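You operate a simulated robot arm through the tools that you are given. There is no shell and no other tool. Be economical: measure what you need, move in short steps, check, and stop when the job is done.

Carry out the task below with a simulated robot arm. There is one attempt and no reset: what you move stays moved.

JOB
Wipe the old grease out of both bearing housings with the blue rag.
Fine: the bench housings have no drive; the rag goes back; both lids end shut. What is to be rubbed or washed off counts as gone when no trace of it is left.
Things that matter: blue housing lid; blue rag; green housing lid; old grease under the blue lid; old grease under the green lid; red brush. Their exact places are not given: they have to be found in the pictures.

The check looks at the end state, three seconds after you hand in, the way a careful person would. Anything else that was tipped, shoved, dropped, spilled or broken makes it a failure. A push-on lid holds only when it is set on centred and level and pressed home; a screw cap is set on level and turned clockwise until tight.

ROBOT AND FRAMES
A 7-joint arm with a two-finger gripper, on a carriage that runs on a rail from [-1.382, 0.013] to [0.398, -0.004] (x, y) and turns from -143 to 189 degrees about z. Base frame: it is fixed where the carriage stands at the start and does not move with it; the origin is on the floor, on the carriage's upright axis, x ahead of it, y to its left, z up. Lengths are in m, angles in degrees, forces in N, time in s.
With the tool pointing down near the work surface it reaches from about 0.36 to 0.78 m from the robot's upright axis, wherever it stands. Its first joint turns from -166.0 to 166.0 degrees. Places, roughly: blue housing lid [0.4, 0.5, 0.9]; green housing lid [0.6, 0.5, 0.9]; old grease under the blue lid [0.4, 0.5, 0.9]; old grease under the green lid [0.6, 0.5, 0.9]. Payload 2.45 kg.
The TCP is the grasp point, 0.023 m short of the fingertips. In the tool frame z runs along the fingers and y along their closing line. The gripper opens to 0.072 m. The gripper's body begins 0.04 m behind the TCP.
Orientation is that of the tool frame in the base frame, as a unit quaternion [w, x, y, z]. With the fingers straight down and closing along the base's y, the tool's x points along the base's -x, its y along +y and its z along -z.

CONTROLS
- The arm moves only by the tool jog_arm. Its argument "series" is one flat list of numbers, 7 for each row, row after row: the shift along the base's x, y, z in units of 30 mm (1.0 is 30 mm), then the turn, a rotation vector about the base's x, y, z in units of 5 degrees (1.0 is 5 degrees), then the opening, from 0 (shut) to 1 (fully open). In form: [x, y, z, wx, wy, wz, grip, x, y, z, wx, wy, wz, grip, ...]. A call has 1 to 12 rows; each row shifts and turns the commanded pose from where the row before left it. A call with a number of a shift or a turn outside -1 to 1 is refused whole. Each row takes 0.2 s and may step no farther than 0.05 m and 8.6 degrees from the row before; otherwise, or with a gripper value out of range, the whole call is refused. A pose out of reach is approached as far as the arm can. The call stops where the force on the tool passes 40 N (or 10 N more than at its start, if that is more) or the arm is blocked; 0.2 s more then pass. Each finger travels about 0.072 m/s and halts on what it meets, pressing with about 40 N; the grip force reading is that of the motor and also rises with nothing between the fingers. The clock runs only during rows and for 0.2 s after the last one: add rows that do not move to give the fingers time. It gives the time, the measured TCP pose, the force on the tool (base axes), the opening and the grip force at its end, in the units of the frame above (readings bear some noise), with the torque about the TCP (base axes, N m) and any sound that the robot's microphone picked up, and new pictures: "show" is both (left out), scene, wrist or none.
- Cameras (640 x 400 px; columns grow to the right, rows downward): "scene" is now at [0.0232, 0.2017, 1.5421]; the picture's right is [0.27, -0.96, 0.00], its down [-0.61, -0.17, -0.77] and it looks along [0.74, 0.21, -0.64] (base axes); focal length 286 px, centre (320, 200). "wrist" rides on the gripper at [0.078, 0.017, -0.066] in the tool frame; the picture's right is [-0.22, 0.98, 0.00], its down [-0.56, -0.12, -0.82] and it looks along [-0.80, -0.18, 0.57] (tool axes); focal length 234 px, centre (320, 200).
- raise_lower(by): slides the trunk up (or, below 0, down) by that many m; the arm and the scene camera ride with it, the base frame stays. It gives what a move gives, with no picture.
- drive_base(legs): drives the robot by 1 to 6 legs, each [ahead, left, turn to the left] in m, m and degrees, along the robot's own axes; the way and the turn of a leg run together, so that a leg with both is an arc; at most 1.5 m and 180 degrees a leg. The arm and the cameras ride along, it lands a little off, and it stops where it bumps. It keeps to its track: a leg is cut to what the track allows. It gives what a move gives, and a new picture of the scene camera.
- turn_head(pan, tilt): turns the head with the scene camera to pan (to the left, within 155 degrees either way) and tilt (down, from -29 to 69), counted from straight ahead of the robot. It gives what a move gives, and a new picture of the scene camera.
- measure_at(camera, pixels): there is no depth. For up to 12 entries [column, row, z] of the newest picture of that camera ("zoom" is the newest enlarged one), the place [x, y] in the base frame at which the ray of that pixel passes the height z, good to about 0.002 m, but the place of the scene camera against the robot may be out by one fixed shift of up to 0.018 m in any direction. The clock stands still meanwhile.
- close_up(camera, box): a new picture of the part [left, top, right, bottom] of that camera's present view, enlarged. The clock stands still meanwhile.
- hand_in(): hands the job in; it is judged then, once.

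Keep the steps short. Do not move on a guess: measure, check each grasp and each placing, and mend mistakes. In all there are 80 turns and 260 pictures (those below and enlarged ones count). Leave the gripper open and the arm clear of the work at the hand-in unless told otherwise, and finish with a single line.

The tools are called after ">>>" as a command line: name --argument value ..., lists and objects as JSON in quotes. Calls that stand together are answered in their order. jog_arm: Moves the arm, as the interface text tells. Its arguments: {"type":"object","properties":{"series":{"type":"array","items":{"type":"number"}},"show":{"type":"string","enum":["both","scene","wrist","none"]}},"required":["series"]} The other tools are called the same way: raise_lower (by) slides the trunk up or down; drive_base (legs) drives the base; turn_head (pan, tilt) turns the head that bears the scene camera; measure_at (camera, pixels) gives the place at which the rays of pixels pass given heights; close_up (camera, box) takes an enlarged picture of a part of a camera's view; hand_in () hands the job in.

At the start:

```text
clock: 0.0
eef_pos: [0.2938, 0.3762, 1.2572]
tool_rot: [0.001, 0.0, 1.0, -0.001]
wrist_force: [0.5, -0.6, 0.1]
wrist_torque: [0.03, 0.02, 0.05]
finger_gap: 0.0718
grip_force: 0.1
trunk travel left (down, up): [-0.525, 0.065]
robot x, y, heading: [0.0013, 0.0001, -0.0]
head pan, tilt: [15.5, 39.5]
```

scene: 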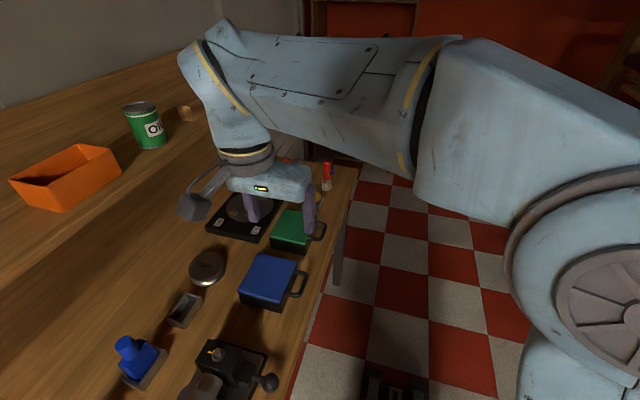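
wrist: 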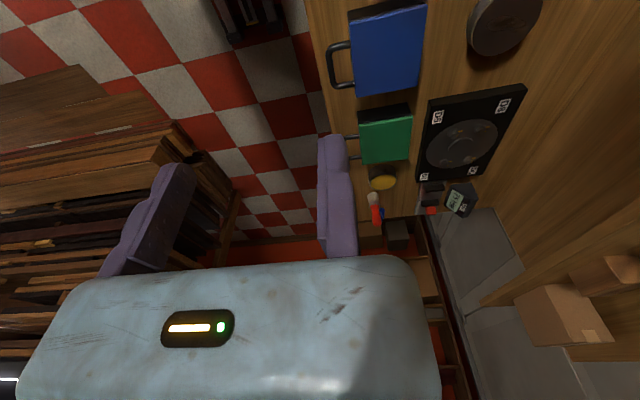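

I see a blue box and a green box with handles, and a blue item at (140,360), possibly the rag. I'll enlarge these areas.

>>> close_up --camera "scene" --box '[100, 150, 360, 400]'

>>> close_up --camera "wrist" --box '[300, 0, 560, 250]'

>>> turn_head --pan 60 --tilt 50

```text
1.60 times, centred on (230, 275) of scene
```

zoom: 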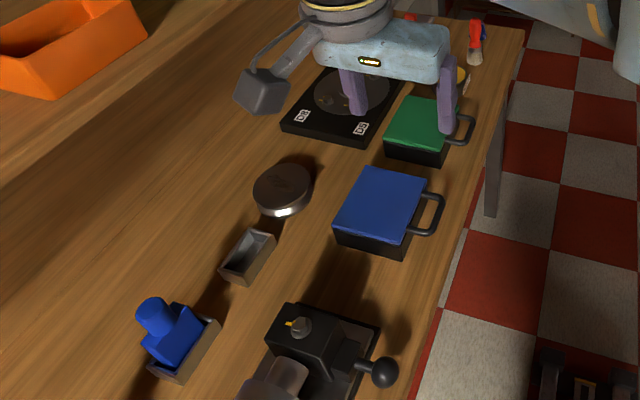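

```text
1.60 times, centred on (430, 125) of wrist
```

zoom: 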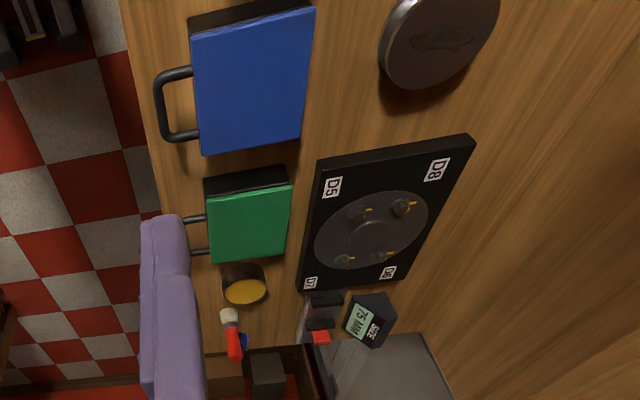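

```text
clock: 1.1
eef_pos: [0.2931, 0.3758, 1.2584]
tool_rot: [0.001, 0.0, 1.0, 0.0]
wrist_force: [0.1, 0.3, -0.2]
wrist_torque: [0.0, -0.05, 0.02]
finger_gap: 0.0719
grip_force: 0.1
trunk travel left (down, up): [-0.525, 0.065]
robot x, y, heading: [0.0043, 0.0009, 0.2]
head pan, tilt: [60.0, 50.0]
```

scene: 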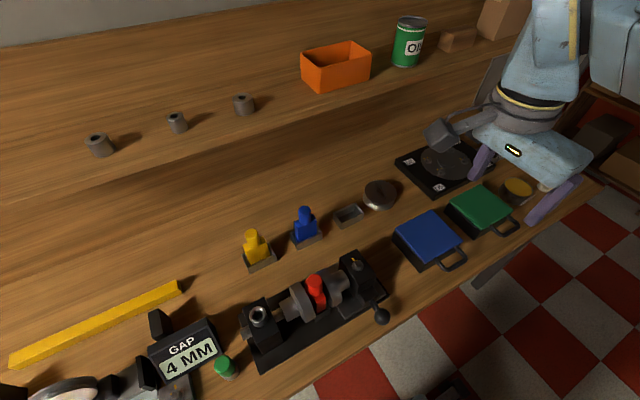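

>>> close_up --camera "scene" --box '[220, 160, 420, 290]'

>>> close_up --camera "scene" --box '[380, 140, 600, 280]'

>>> close_up --camera "wrist" --box '[340, 160, 480, 250]'

>>> turn_head --pan 100 --tilt 50

```text
3.08 times, centred on (320, 225) of scene
```

zoom: 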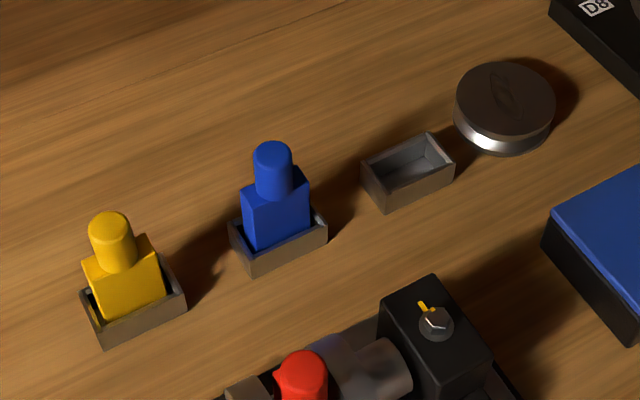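

```text
2.86 times, centred on (490, 210) of scene
```

zoom: 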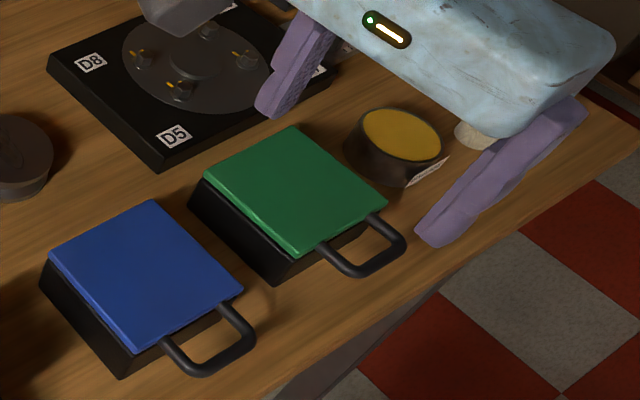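

```text
4.44 times, centred on (410, 205) of wrist
```

zoom: 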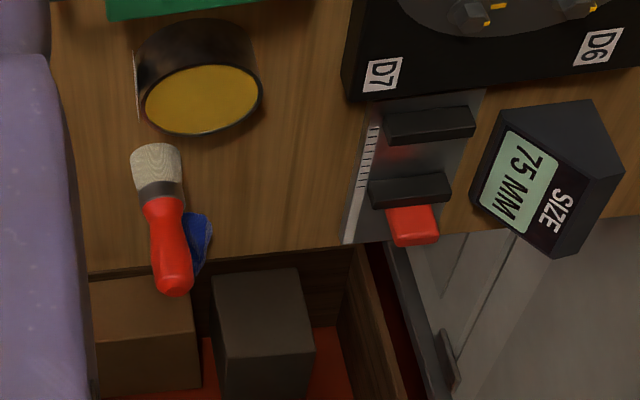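

```text
clock: 2.2
eef_pos: [0.2926, 0.3762, 1.2576]
tool_rot: [-0.001, 0.001, 1.0, 0.0]
wrist_force: [0.0, -0.1, 0.0]
wrist_torque: [-0.01, -0.01, 0.0]
finger_gap: 0.0718
grip_force: 0.0
trunk travel left (down, up): [-0.525, 0.065]
robot x, y, heading: [0.0035, 0.0002, -0.1]
head pan, tilt: [100.0, 50.0]
```

scene: 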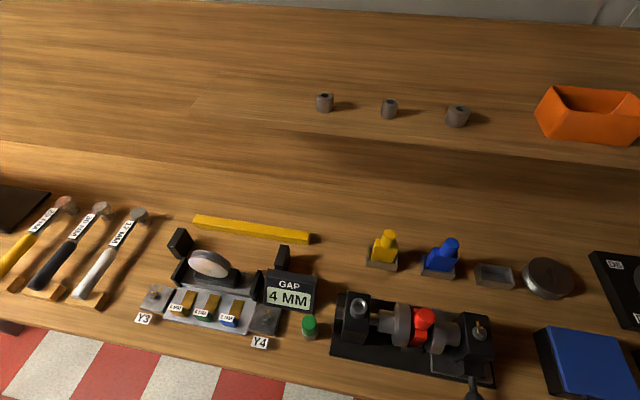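

The real rag may be the cloth partly hidden under the red brush at the bench's far end. I'll drive along the rail and look at it more closely.

>>> drive_base --legs '[[0.3, 0, 0]]'

>>> turn_head --pan 35 --tilt 45

>>> jog_arm --series '[0, 0, 0, 0, 0, 0, 1]'

```text
clock: 4.3
eef_pos: [0.5914, 0.3743, 1.2582]
tool_rot: [-0.001, -0.001, 1.0, 0.0]
wrist_force: [0.3, -0.3, 0.4]
wrist_torque: [0.0, -0.01, 0.01]
finger_gap: 0.072
grip_force: 0.0
trunk travel left (down, up): [-0.525, 0.065]
robot x, y, heading: [0.3004, -0.0053, 0.0]
head pan, tilt: [100.0, 50.0]
```

scene: 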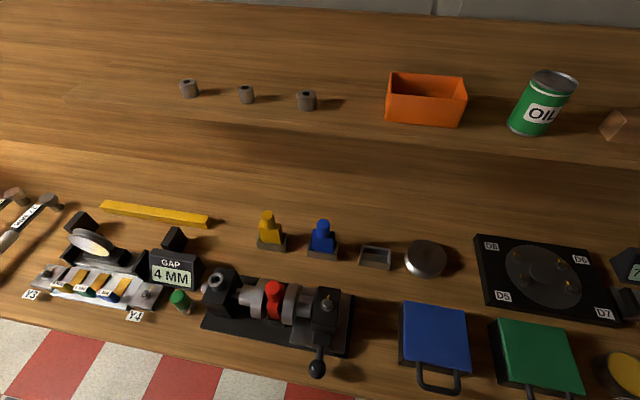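

```text
clock: 5.6
eef_pos: [0.5915, 0.3738, 1.2595]
tool_rot: [0.0, -0.001, 1.0, 0.0]
wrist_force: [0.2, 0.1, -1.4]
wrist_torque: [0.0, -0.01, 0.01]
finger_gap: 0.072
grip_force: 0.1
trunk travel left (down, up): [-0.525, 0.065]
robot x, y, heading: [0.296, -0.0012, 0.2]
head pan, tilt: [35.0, 45.0]
```

scene: 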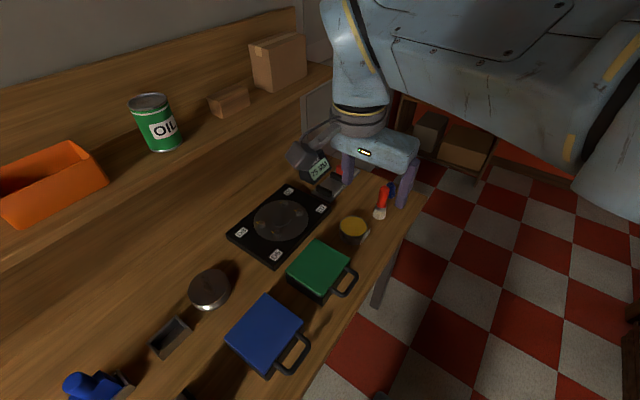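

```text
clock: 6.0
eef_pos: [0.5918, 0.3735, 1.2585]
tool_rot: [0.0, -0.001, 1.0, -0.001]
wrist_force: [0.5, -0.2, 0.7]
wrist_torque: [-0.03, -0.02, 0.03]
finger_gap: 0.0721
grip_force: 0.1
trunk travel left (down, up): [-0.525, 0.065]
robot x, y, heading: [0.2997, -0.0031, 0.1]
head pan, tilt: [35.0, 45.0]
```

scene: 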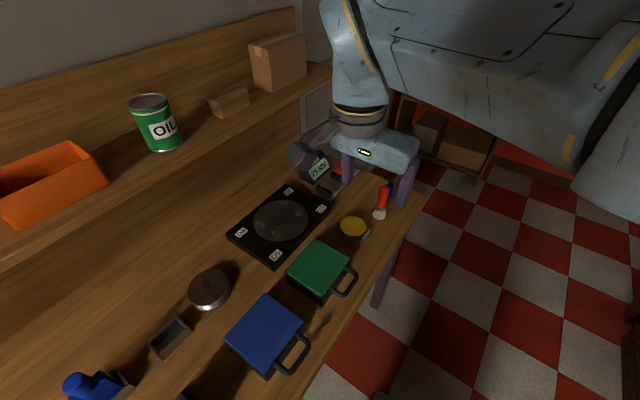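
wrist: 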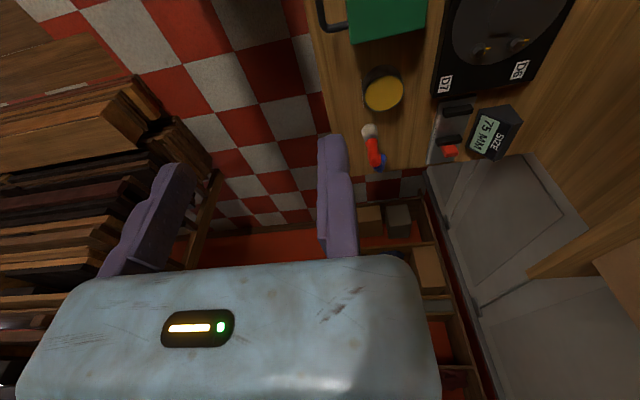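

>>> close_up --camera "scene" --box '[340, 160, 430, 240]'

>>> close_up --camera "wrist" --box '[330, 110, 410, 190]'

>>> measure_at --camera "scene" --pixels '[[381, 215, 0.87], [386, 190, 0.87], [393, 186, 0.85], [428, 190, 0.85], [278, 220, 0.87], [320, 258, 0.9], [350, 228, 0.9]]'

>>> measure_at --camera "wrist" --pixels '[[370, 132, 0.87], [376, 160, 0.87], [380, 162, 0.85], [380, 92, 0.9], [388, 20, 0.9]]'

```text
5.00 times, centred on (385, 200) of scene
```

zoom: 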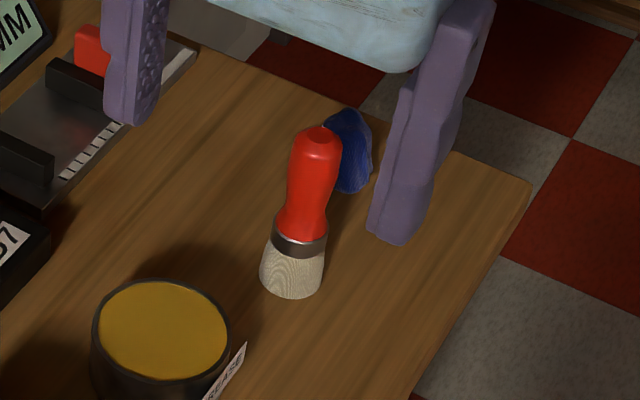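

```text
5.00 times, centred on (370, 150) of wrist
```

zoom: 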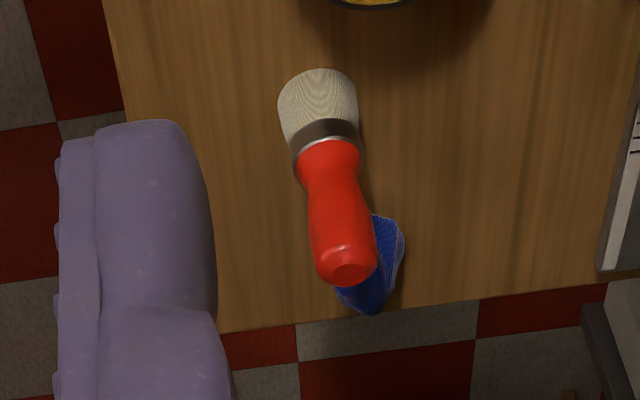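

```text
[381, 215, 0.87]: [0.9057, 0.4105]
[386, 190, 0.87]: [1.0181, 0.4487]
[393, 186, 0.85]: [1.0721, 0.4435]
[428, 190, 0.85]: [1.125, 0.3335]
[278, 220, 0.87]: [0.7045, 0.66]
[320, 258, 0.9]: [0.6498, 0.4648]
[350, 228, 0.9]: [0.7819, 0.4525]
```

```text
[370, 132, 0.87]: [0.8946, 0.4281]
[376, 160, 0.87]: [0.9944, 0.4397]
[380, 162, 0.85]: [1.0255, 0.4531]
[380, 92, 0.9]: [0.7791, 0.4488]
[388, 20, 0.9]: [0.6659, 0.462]
```

The blue crumpled cloth is at the bench end behind an apparently upright red brush. I'll drive to the rail end and lower the arm a little for a clearer look.

>>> drive_base --legs '[[0.095, 0, 0]]'

>>> jog_arm --series '[1, 1, -1, 0, 0, 0, 1, 1, 1, -1, 0, 0, 0, 1, 0, 0, -1, 0, 0, 0, 1, 0, 0, -1, 0, 0, 0, 1]'

>>> close_up --camera "wrist" --box '[260, 20, 480, 160]'

```text
clock: 7.2
eef_pos: [0.6825, 0.3729, 1.2589]
tool_rot: [0.0, -0.002, 1.0, 0.0]
wrist_force: [-0.2, 0.2, 0.1]
wrist_torque: [-0.01, 0.01, 0.02]
finger_gap: 0.072
grip_force: 0.0
trunk travel left (down, up): [-0.525, 0.065]
robot x, y, heading: [0.3913, -0.0008, 0.2]
head pan, tilt: [35.0, 45.0]
```

scene: 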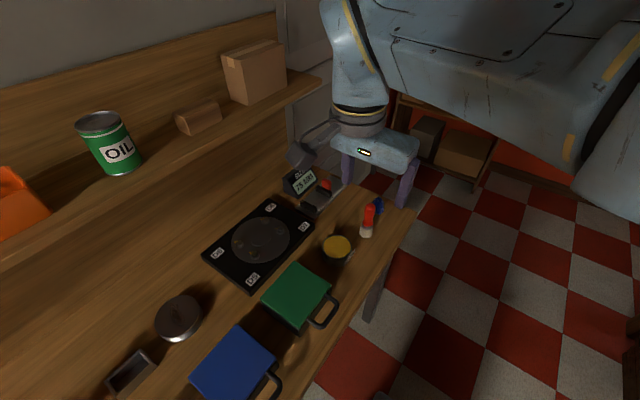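

```text
refused: row 1 steps farther than a row can; nothing moved
```

```text
2.86 times, centred on (370, 90) of wrist
```

zoom: 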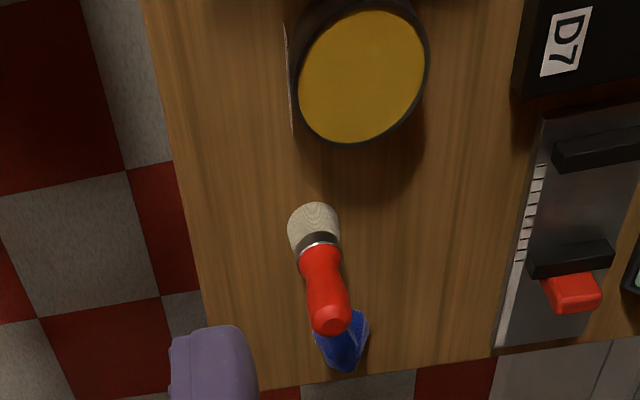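

>>> jog_arm --series '[0.8, 0.8, -1, 0, 0, 0, 1, 0.8, 0.8, -1, 0, 0, 0, 1, 0, 0, -1, 0, 0, 0, 1, 0, 0, -1, 0, 0, 0, 1]'

>>> close_up --camera "wrist" --box '[240, 0, 500, 160]'

```text
clock: 8.2
eef_pos: [0.7288, 0.4191, 1.1361]
tool_rot: [0.0, -0.001, 1.0, 0.0]
wrist_force: [0.4, -0.6, 0.1]
wrist_torque: [-0.02, 0.02, -0.02]
finger_gap: 0.0718
grip_force: 0.0
trunk travel left (down, up): [-0.525, 0.065]
robot x, y, heading: [0.3901, -0.0046, 0.1]
head pan, tilt: [35.0, 45.0]
```

scene: 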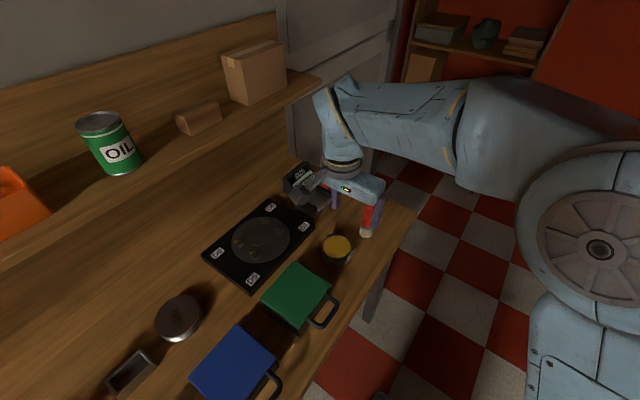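
wrist: 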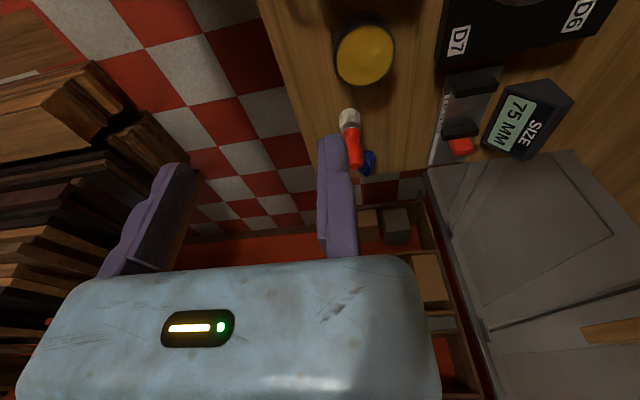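

```text
2.46 times, centred on (370, 80) of wrist
```

zoom: 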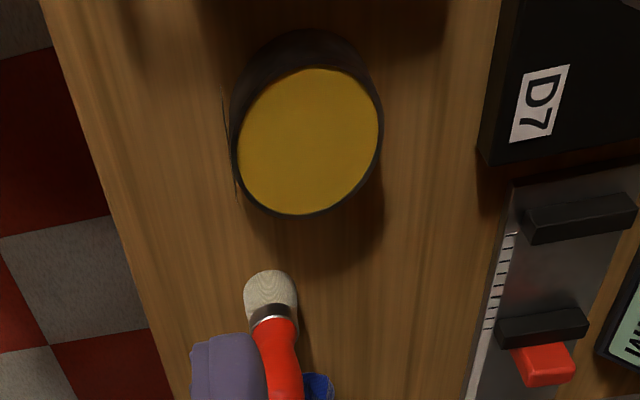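

I'll zoom on the rag and take triangulation measurements.

>>> close_up --camera "wrist" --box '[310, 90, 430, 190]'

>>> measure_at --camera "wrist" --pixels '[[349, 109, 0.8], [349, 109, 0.85], [349, 109, 0.9], [355, 168, 0.85], [355, 168, 0.95], [355, 168, 1.0], [369, 163, 0.85], [369, 163, 0.9], [365, 54, 0.85], [365, 54, 0.9]]'

>>> measure_at --camera "scene" --pixels '[[366, 234, 0.8], [366, 234, 0.85], [366, 234, 0.9], [337, 246, 0.85], [337, 246, 0.9]]'

```text
4.00 times, centred on (370, 140) of wrist
```

zoom: 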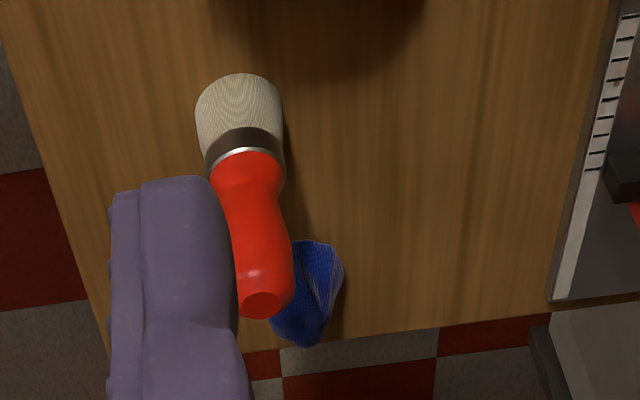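

```text
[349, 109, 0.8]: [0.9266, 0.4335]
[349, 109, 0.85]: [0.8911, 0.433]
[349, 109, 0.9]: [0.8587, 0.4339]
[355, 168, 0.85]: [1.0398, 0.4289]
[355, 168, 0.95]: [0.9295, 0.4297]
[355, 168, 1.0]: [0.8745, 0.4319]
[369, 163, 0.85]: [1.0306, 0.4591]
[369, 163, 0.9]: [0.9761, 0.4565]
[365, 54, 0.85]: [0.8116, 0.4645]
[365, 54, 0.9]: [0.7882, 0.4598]
```

```text
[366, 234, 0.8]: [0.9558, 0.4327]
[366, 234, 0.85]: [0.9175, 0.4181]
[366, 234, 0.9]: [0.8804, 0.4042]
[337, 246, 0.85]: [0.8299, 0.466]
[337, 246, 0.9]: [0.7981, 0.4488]
```

Next I'll move the wrist camera nearer and to the left, staying above everything.

>>> jog_arm --series '[1, 0.6, 0, 0, 0, 0, 1, 1, 0.6, 0, 0, 0, 0, 1, 1, 0.6, 0, 0, 0, 0, 1, 0, 0.8, 0, 0, 0, 0, 1]'

>>> close_up --camera "wrist" --box '[260, 30, 420, 150]'

```text
clock: 9.2
eef_pos: [0.8206, 0.4999, 1.1392]
tool_rot: [0.0, -0.001, 1.0, -0.001]
wrist_force: [-0.4, -0.5, 0.8]
wrist_torque: [0.03, 0.05, -0.02]
finger_gap: 0.0719
grip_force: 0.1
trunk travel left (down, up): [-0.525, 0.065]
robot x, y, heading: [0.3904, -0.0015, 0.1]
head pan, tilt: [35.0, 45.0]
```

scene: 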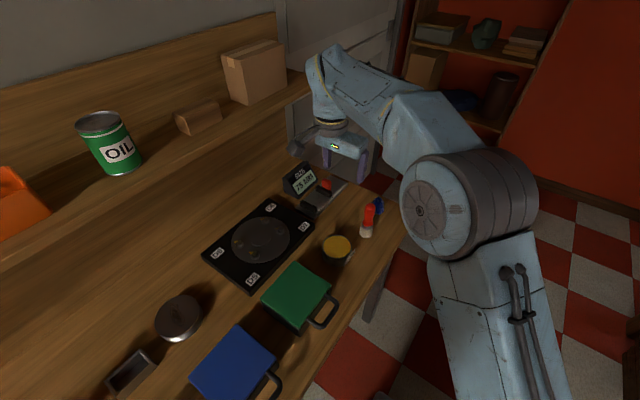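
wrist: 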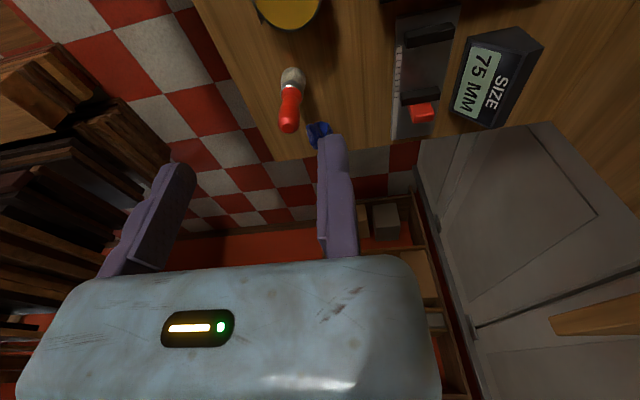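

```text
3.33 times, centred on (340, 90) of wrist
```

zoom: 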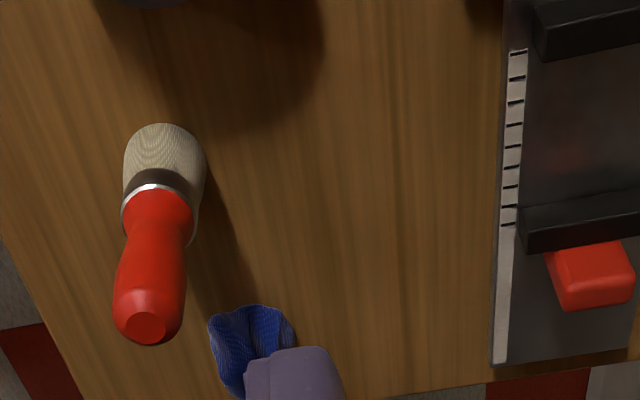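

>>> jog_arm --series '[1, 0.8, -0.5, 0, 0, 0, 1, 0, 0.8, -0.5, 0, 0, 0, 1]' --show "wrist"

>>> close_up --camera "wrist" --box '[220, 60, 340, 150]'

```text
clock: 9.8
eef_pos: [0.85, 0.5458, 1.1105]
tool_rot: [-0.001, -0.003, 1.0, 0.0]
wrist_force: [0.8, 0.9, -0.1]
wrist_torque: [0.03, 0.02, 0.01]
finger_gap: 0.0721
grip_force: 0.1
trunk travel left (down, up): [-0.525, 0.065]
robot x, y, heading: [0.3897, -0.0032, 0.3]
head pan, tilt: [35.0, 45.0]
```

wrist: 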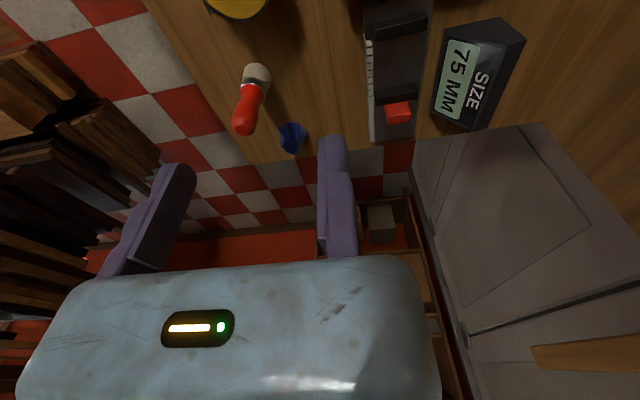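

```text
4.44 times, centred on (280, 105) of wrist
```

zoom: 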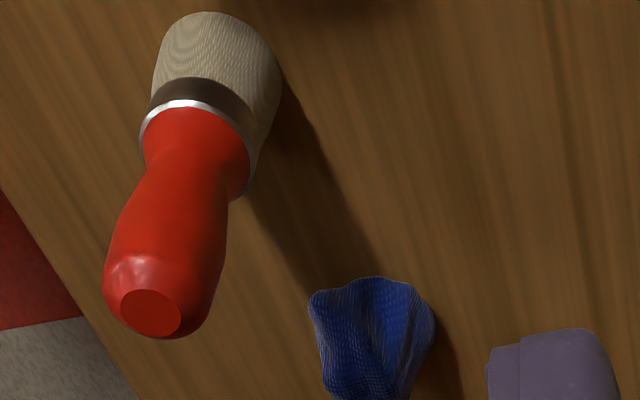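

>>> close_up --camera "wrist" --box '[250, 90, 350, 170]'

>>> measure_at --camera "wrist" --pixels '[[278, 126, 0.84], [306, 130, 0.84], [291, 123, 0.84], [290, 154, 0.84], [290, 154, 0.88], [292, 138, 0.86], [371, 140, 0.84], [258, 66, 0.84], [258, 66, 0.86]]'

```text
5.00 times, centred on (300, 130) of wrist
```

zoom: 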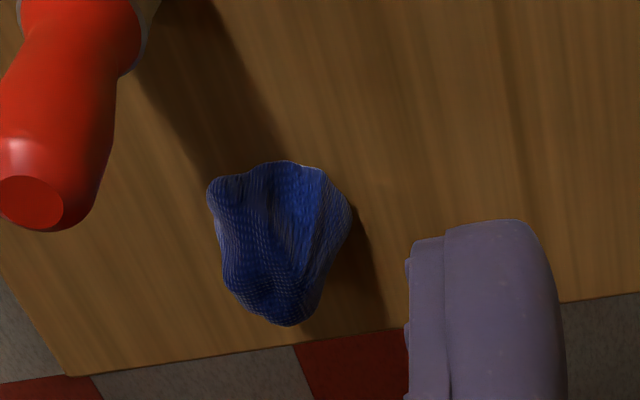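

```text
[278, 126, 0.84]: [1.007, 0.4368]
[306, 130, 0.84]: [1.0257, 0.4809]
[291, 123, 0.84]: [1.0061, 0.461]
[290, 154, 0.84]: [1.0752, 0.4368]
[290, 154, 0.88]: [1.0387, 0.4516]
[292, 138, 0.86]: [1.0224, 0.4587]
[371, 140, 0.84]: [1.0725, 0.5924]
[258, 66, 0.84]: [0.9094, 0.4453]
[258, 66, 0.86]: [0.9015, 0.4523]
```

The rag centre is about (1.02, 0.458) and the table about 0.84 high. Before fetching it I'll go back and study the lids.

>>> drive_base --legs '[[-0.25, 0, 0]]'

>>> jog_arm --series '[-1, -1, 0, 0, 0, 0, 1, -1, -1, 0, 0, 0, 0, 1, -1, 0, 0, 0, 0, 0, 1, -1, 0, 0, 0, 0, 0, 1, -1, 0, 0, 0, 0, 0, 1, -1, 0, 0, 0, 0, 0, 1, -1, 0, 0, 0, 0, 0, 1, -1, 0, 0, 0, 0, 0, 1]'

```text
clock: 11.6
eef_pos: [0.6056, 0.5475, 1.1109]
tool_rot: [-0.001, -0.001, 1.0, 0.0]
wrist_force: [0.0, 0.2, 0.4]
wrist_torque: [-0.01, 0.01, 0.02]
finger_gap: 0.072
grip_force: 0.1
trunk travel left (down, up): [-0.525, 0.065]
robot x, y, heading: [0.1474, -0.0029, 0.2]
head pan, tilt: [35.0, 45.0]
```

scene: 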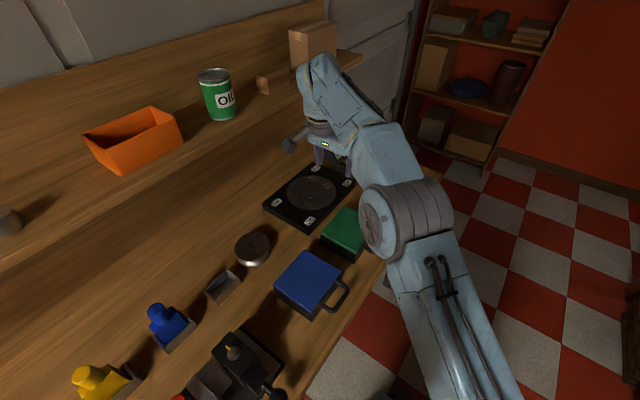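

```text
clock: 13.4
eef_pos: [0.3631, 0.4891, 1.112]
tool_rot: [0.0, -0.002, 1.0, 0.0]
wrist_force: [0.5, -0.9, 0.5]
wrist_torque: [0.01, -0.01, 0.02]
finger_gap: 0.0721
grip_force: 0.3
trunk travel left (down, up): [-0.525, 0.065]
robot x, y, heading: [0.1441, 0.0009, -0.0]
head pan, tilt: [35.0, 45.0]
```

scene: 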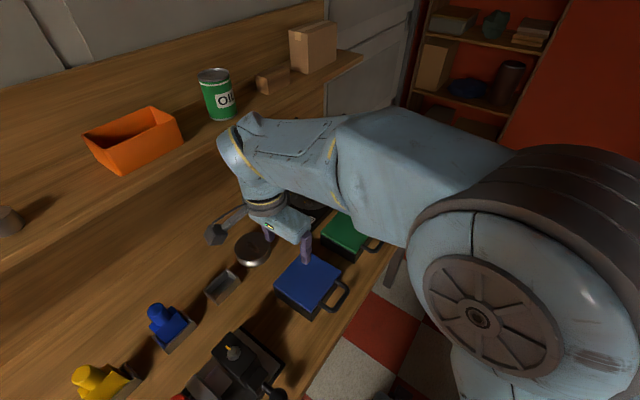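
wrist: 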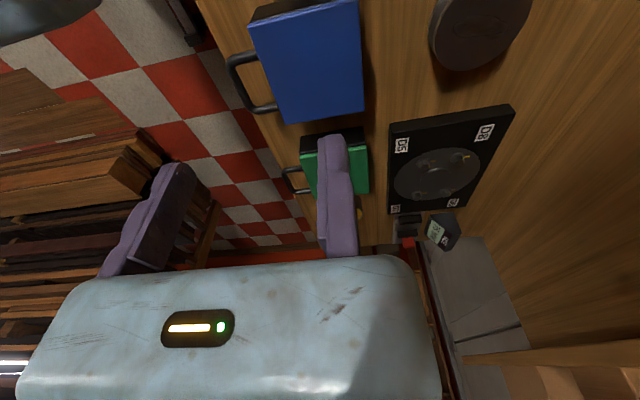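

>>> close_up --camera "wrist" --box '[200, 0, 400, 130]'

>>> close_up --camera "scene" --box '[250, 190, 410, 330]'

>>> measure_at --camera "wrist" --pixels '[[250, 23, 0.9], [357, 0, 0.9], [364, 108, 0.9], [286, 123, 0.9], [229, 60, 0.89], [248, 108, 0.89], [241, 86, 0.89]]'

>>> measure_at --camera "scene" --pixels '[[296, 254, 0.9], [341, 275, 0.9], [314, 311, 0.9], [275, 290, 0.9], [275, 290, 0.88], [349, 287, 0.89]]'

```text
3.08 times, centred on (300, 65) of wrist
```

zoom: 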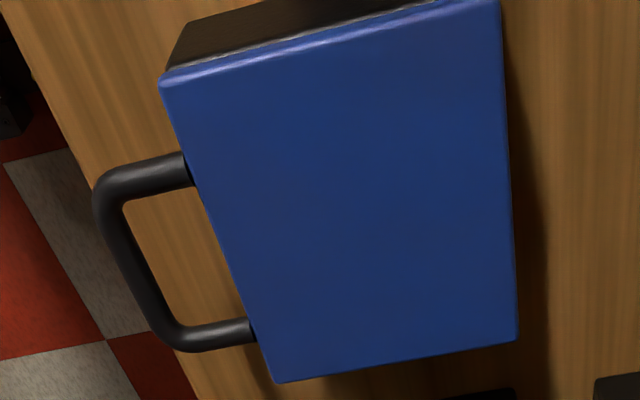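

```text
2.86 times, centred on (330, 260) of scene
```

zoom: 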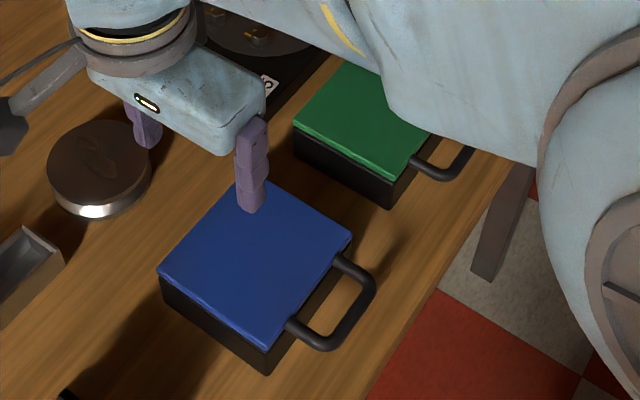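

```text
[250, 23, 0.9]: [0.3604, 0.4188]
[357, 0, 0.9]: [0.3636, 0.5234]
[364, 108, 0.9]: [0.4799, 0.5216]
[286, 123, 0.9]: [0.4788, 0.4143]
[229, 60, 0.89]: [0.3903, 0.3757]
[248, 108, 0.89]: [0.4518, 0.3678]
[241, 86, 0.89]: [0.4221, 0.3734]
```

```text
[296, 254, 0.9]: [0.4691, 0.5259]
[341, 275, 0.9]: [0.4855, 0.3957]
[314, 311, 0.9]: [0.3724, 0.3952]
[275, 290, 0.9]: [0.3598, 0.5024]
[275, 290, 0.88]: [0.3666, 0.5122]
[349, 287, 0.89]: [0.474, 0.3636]
```

The blue lid spans x 0.36–0.48 and y 0.415–0.523, with its handle bar along x at y≈0.371. I'll move above the bar with the fingers half open and check the height.

>>> jog_arm --series '[0.65, -1, 0, 0, 0, 0, 0.5, 0.65, -1, 0, 0, 0, 0, 0.5, 0.6, -1, 0, 0, 0, 0, 0.5, 0, -0.93, -1, 0, 0, 0, 0.5, 0, 0, -1, 0, 0, 0, 0.5, 0, 0, -1, 0, 0, 0, 0.5, 0, 0, 0, 0, 0, 0, 0.5]'

>>> close_up --camera "scene" --box '[250, 190, 410, 330]'

```text
clock: 15.0
eef_pos: [0.4208, 0.3676, 1.0213]
tool_rot: [0.0, -0.001, 1.0, -0.001]
wrist_force: [0.6, 0.3, -0.4]
wrist_torque: [-0.01, 0.01, -0.02]
finger_gap: 0.036
grip_force: 0.1
trunk travel left (down, up): [-0.525, 0.065]
robot x, y, heading: [0.1432, -0.0045, 0.2]
head pan, tilt: [35.0, 45.0]
```

scene: 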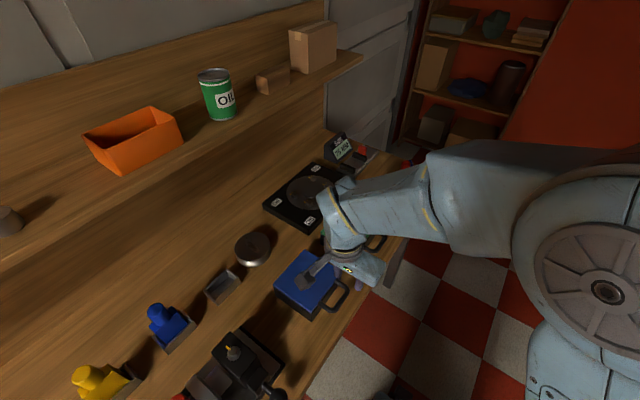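
wrist: 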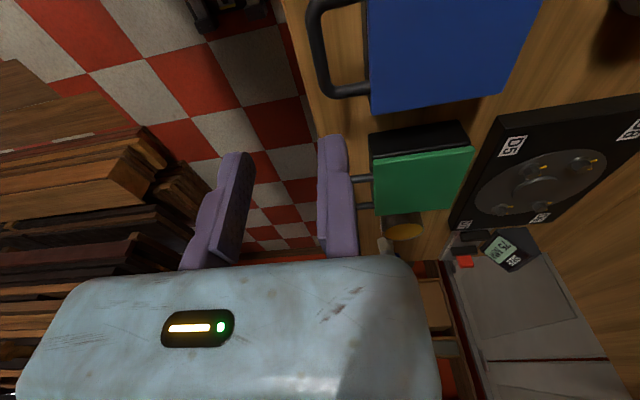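

```text
2.86 times, centred on (330, 260) of scene
```

zoom: 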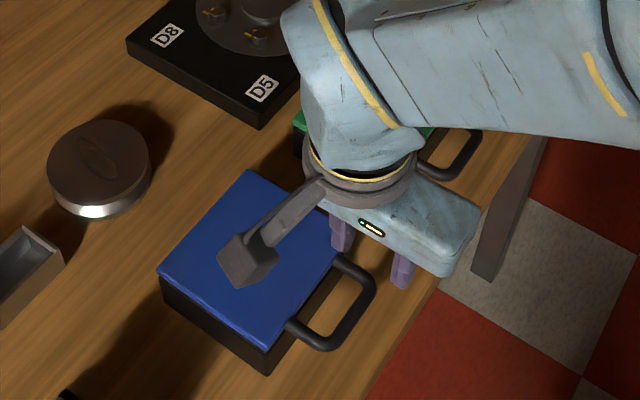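

>>> measure_at --camera "wrist" --pixels '[[371, 112, 0.88], [371, 112, 0.9], [371, 112, 0.92], [503, 94, 0.9], [314, 50, 0.87], [314, 50, 0.89], [316, 70, 0.89], [322, 92, 0.89], [375, 212, 0.9], [472, 150, 0.9]]'

```text
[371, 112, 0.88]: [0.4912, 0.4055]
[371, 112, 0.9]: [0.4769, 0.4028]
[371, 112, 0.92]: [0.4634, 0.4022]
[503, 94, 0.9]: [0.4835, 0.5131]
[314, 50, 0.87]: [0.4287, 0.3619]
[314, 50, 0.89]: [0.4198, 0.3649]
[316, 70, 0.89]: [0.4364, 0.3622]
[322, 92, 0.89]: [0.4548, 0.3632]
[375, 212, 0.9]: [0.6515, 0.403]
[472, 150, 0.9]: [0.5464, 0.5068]
```

The two wrist views together put the lid top nearer z≈0.873 and the bar at about (0.437, 0.358, 0.857). I'll adjust, come down to 0.91 and look again.

>>> jog_arm --series '[0.5, -0.3, -1, 0, 0, 0, 0.5, 0, 0, -1, 0, 0, 0, 0.5, 0, 0, -1, 0, 0, 0, 0.5, 0, 0, -0.6, 0, 0, 0, 0.5]'

>>> close_up --camera "scene" --box '[270, 210, 390, 330]'

```text
clock: 16.0
eef_pos: [0.4369, 0.3578, 0.9127]
tool_rot: [0.001, -0.002, 1.0, 0.0]
wrist_force: [0.2, -0.1, -0.2]
wrist_torque: [0.0, -0.03, 0.03]
finger_gap: 0.036
grip_force: 0.1
trunk travel left (down, up): [-0.525, 0.065]
robot x, y, heading: [0.1434, -0.0031, 0.4]
head pan, tilt: [35.0, 45.0]
```

scene: 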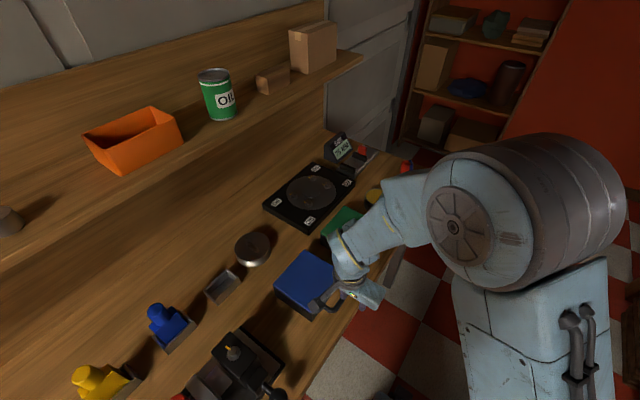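
wrist: 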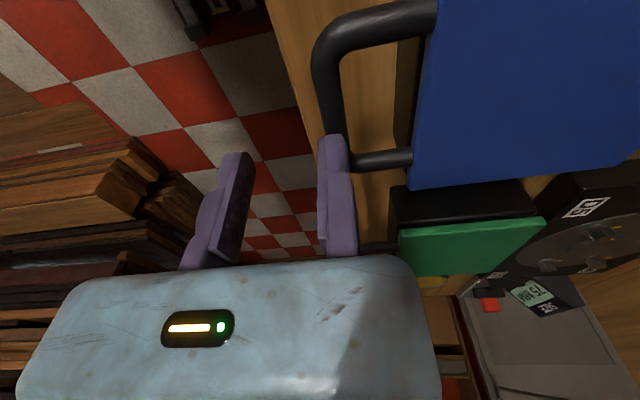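

```text
3.33 times, centred on (330, 270) of scene
```

zoom: 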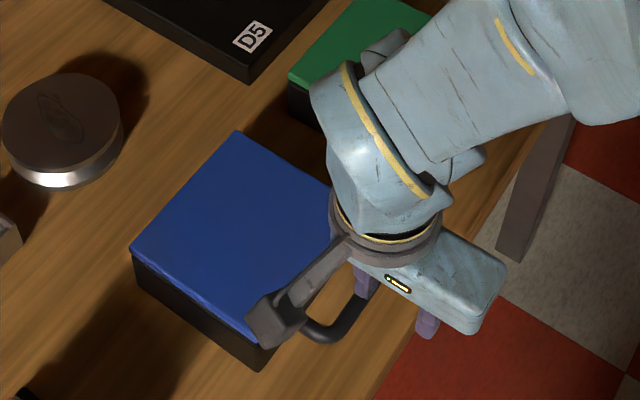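

Combining three views gives a lid top ≈0.88 and bar ≈(0.434, 0.361, 0.865). I'll descend in small steps to straddle the bar.

>>> jog_arm --series '[0, 0.1, -0.7, 0, 0, 0, 0.5, 0, 0, -0.6, 0, 0, 0, 0.5, 0, 0, 0, 0, 0, 0, 0.5]'

>>> close_up --camera "wrist" --box '[200, 0, 440, 200]'

```text
clock: 16.3
eef_pos: [0.4379, 0.3597, 0.9062]
tool_rot: [0.002, 0.001, 1.0, 0.002]
wrist_force: [-5.4, -10.5, 29.3]
wrist_torque: [0.04, 0.16, 0.03]
finger_gap: 0.036
grip_force: 0.1
trunk travel left (down, up): [-0.525, 0.065]
robot x, y, heading: [0.1469, -0.0001, -0.1]
head pan, tilt: [35.0, 45.0]
stopped in row 1: the force on the tool passed its limit at 66 N (the readings are from after the stop); the commanded pose is now the measured one
```

scene: 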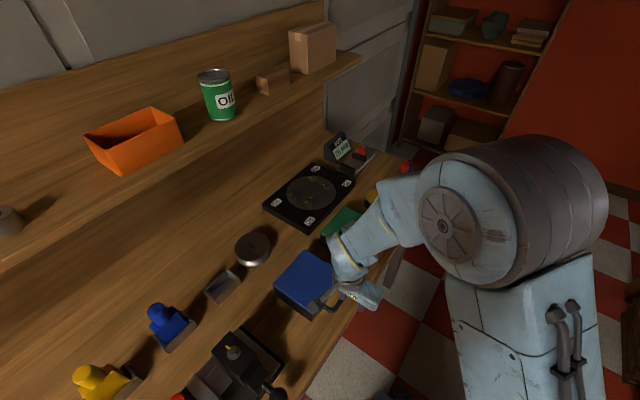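
wrist: 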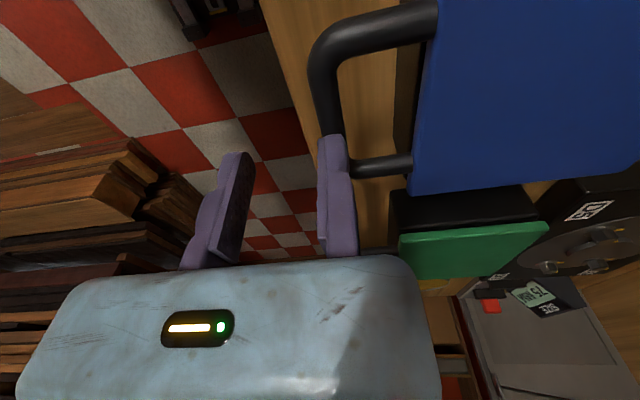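

```text
2.00 times, centred on (320, 100) of wrist
```

zoom: 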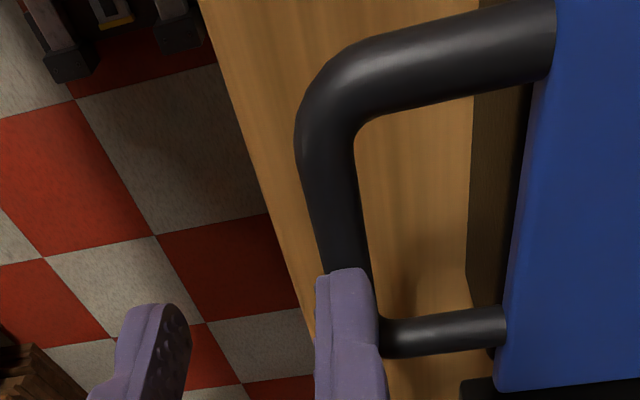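

The right finger landed on top of the bar, so the bar top is at z≈0.883 and y≈0.383. I'll lift, shift to +y and look again.

>>> jog_arm --series '[0, 0, 0.6, 0, 0, 0, 0.5, 0, 0.75, 0, 0, 0, 0, 0.5, 0, 0, 0, 0, 0, 0, 0.5]' --show "wrist"

>>> close_up --camera "wrist" --box '[200, 0, 440, 200]'

```text
clock: 17.1
eef_pos: [0.4397, 0.384, 0.9227]
tool_rot: [0.001, -0.001, 1.0, 0.0]
wrist_force: [-0.3, 0.5, -0.7]
wrist_torque: [0.02, 0.0, 0.02]
finger_gap: 0.0358
grip_force: 0.0
trunk travel left (down, up): [-0.525, 0.065]
robot x, y, heading: [0.1492, -0.0042, 0.4]
head pan, tilt: [35.0, 45.0]
```

wrist: 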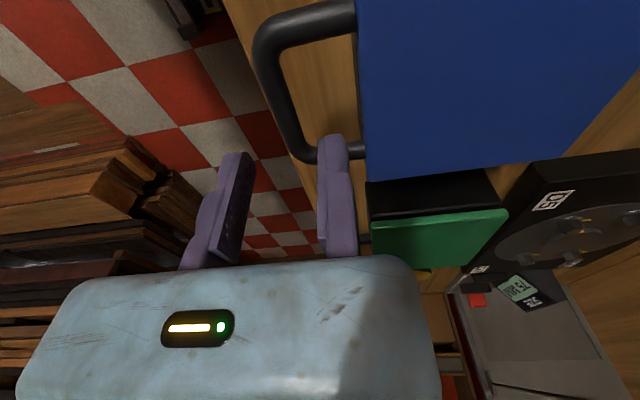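

```text
2.00 times, centred on (320, 100) of wrist
```

zoom: 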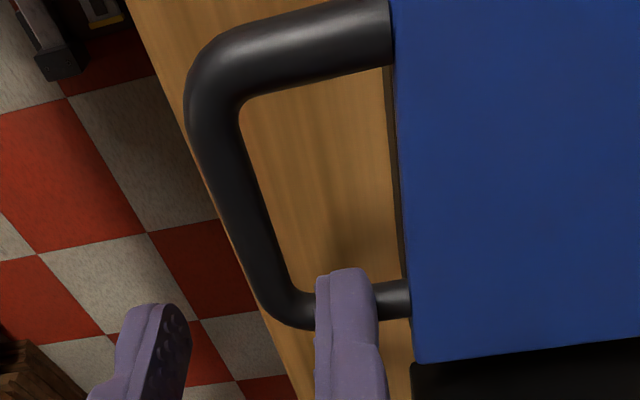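

The finger is over the handle's far arm, so I'll shift to x≈0.418, y≈0.375.

>>> jog_arm --series '[-0.75, -0.27, 0, 0, 0, 0, 0.5, 0, 0, -0.3, 0, 0, 0, 0.5]' --show "wrist"

>>> close_up --camera "wrist" --box '[200, 0, 440, 200]'

```text
clock: 17.7
eef_pos: [0.4185, 0.3757, 0.9125]
tool_rot: [0.001, 0.0, 1.0, 0.001]
wrist_force: [-0.4, -0.8, -0.6]
wrist_torque: [-0.02, 0.0, -0.01]
finger_gap: 0.0361
grip_force: 0.0
trunk travel left (down, up): [-0.525, 0.065]
robot x, y, heading: [0.1466, -0.0009, 0.1]
head pan, tilt: [35.0, 45.0]
```

wrist: 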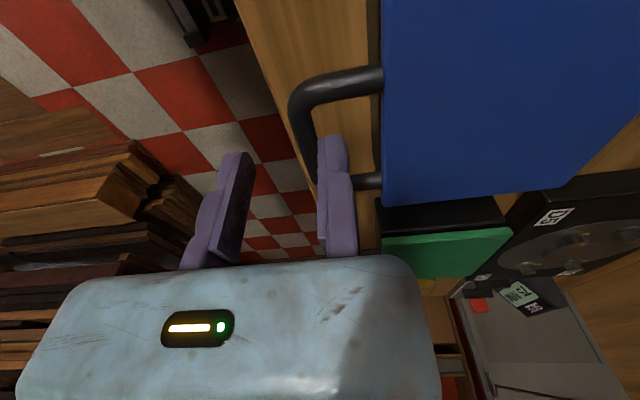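

```text
2.00 times, centred on (320, 100) of wrist
```

zoom: 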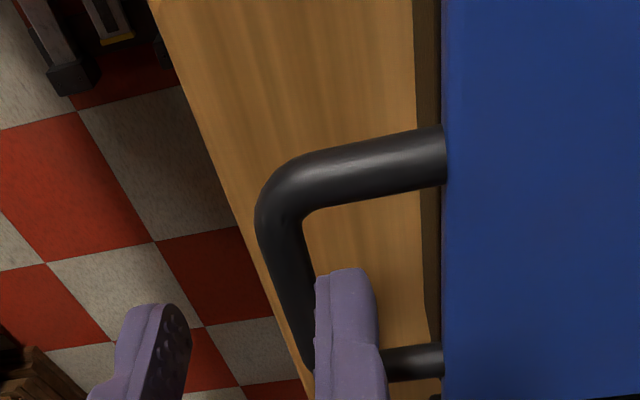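

The finger is now inside the loop. I'll nudge it +4 mm in y and descend to z≈0.882.

>>> jog_arm --series '[0, 0.13, 0, 0, 0, 0, 0.5, 0, 0, -0.35, 0, 0, 0, 0.5, 0, 0, -0.35, 0, 0, 0, 0.5, 0, 0, -0.35, 0, 0, 0, 0.5]' --show "wrist"

```text
clock: 18.7
eef_pos: [0.4169, 0.379, 0.881]
tool_rot: [0.002, 0.0, 1.0, 0.0]
wrist_force: [0.7, 0.3, -0.6]
wrist_torque: [0.0, 0.01, 0.01]
finger_gap: 0.036
grip_force: 0.1
trunk travel left (down, up): [-0.525, 0.065]
robot x, y, heading: [0.1453, -0.0029, 0.4]
head pan, tilt: [35.0, 45.0]
```

wrist: 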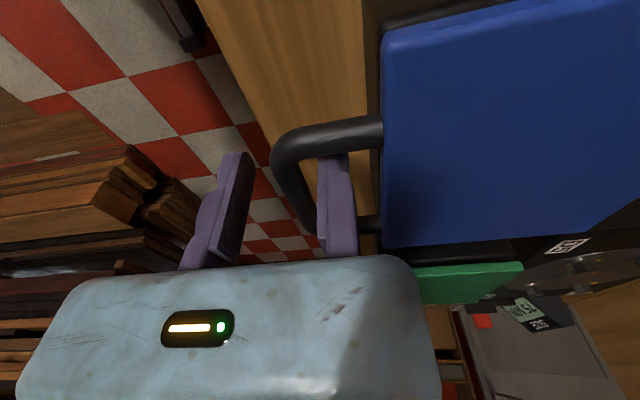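

Straddled with no contact. I'll close on the bar.

>>> jog_arm --series '[0, 0, 0, 0, 0, 0, 0.05, 0, 0, 0, 0, 0, 0, 0.05, 0, 0, 0, 0, 0, 0, 0.05]' --show "wrist"

```text
clock: 19.5
eef_pos: [0.4161, 0.3787, 0.8814]
tool_rot: [0.001, -0.001, 1.0, 0.001]
wrist_force: [-0.7, -10.5, -0.5]
wrist_torque: [-0.01, 0.11, 0.04]
finger_gap: 0.0175
grip_force: 10.8
trunk travel left (down, up): [-0.525, 0.065]
robot x, y, heading: [0.1454, -0.0017, 0.4]
head pan, tilt: [35.0, 45.0]
```

wrist: 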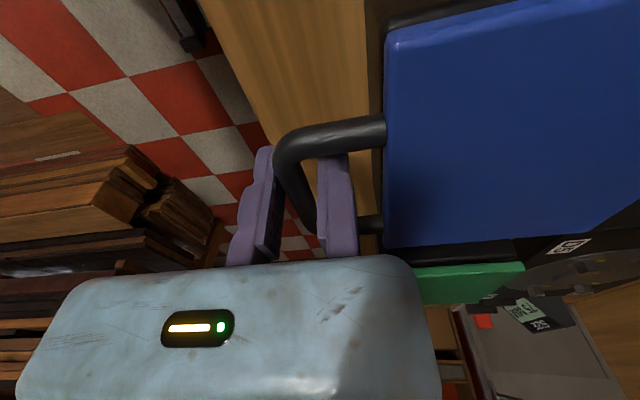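

>>> jog_arm --series '[0, -0.08, 0, 0, 0, 0, 0.0, 0, 0, 0, 0, 0, 0, 0.0, 0, 0, 0, 0, 0, 0, 0.0]' --show "wrist"

```text
clock: 20.3
eef_pos: [0.4158, 0.3735, 0.8816]
tool_rot: [0.0, 0.0, 1.0, 0.0]
wrist_force: [7.6, -37.8, 1.2]
wrist_torque: [-0.11, 0.09, 0.25]
finger_gap: 0.0117
grip_force: 39.0
trunk travel left (down, up): [-0.525, 0.065]
robot x, y, heading: [0.1462, -0.0003, 0.1]
head pan, tilt: [35.0, 45.0]
```

wrist: 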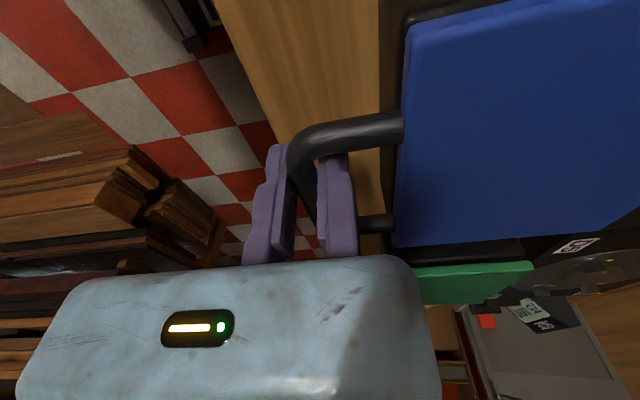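

Gripped (gap 11.7 mm) but with a side load. I'll relax it by shifting −3 mm in y.

>>> jog_arm --series '[0, -0.09, 0, 0, 0, 0, 0.0, 0, 0, 0, 0, 0, 0, 0.0]' --show "none"

```text
clock: 20.9
eef_pos: [0.4163, 0.3726, 0.8824]
tool_rot: [0.001, -0.002, 1.0, 0.003]
wrist_force: [9.7, -25.4, -0.9]
wrist_torque: [-0.1, 0.03, 0.3]
finger_gap: 0.0116
grip_force: 38.4
trunk travel left (down, up): [-0.525, 0.065]
robot x, y, heading: [0.1467, 0.001, 0.2]
head pan, tilt: [35.0, 45.0]
```

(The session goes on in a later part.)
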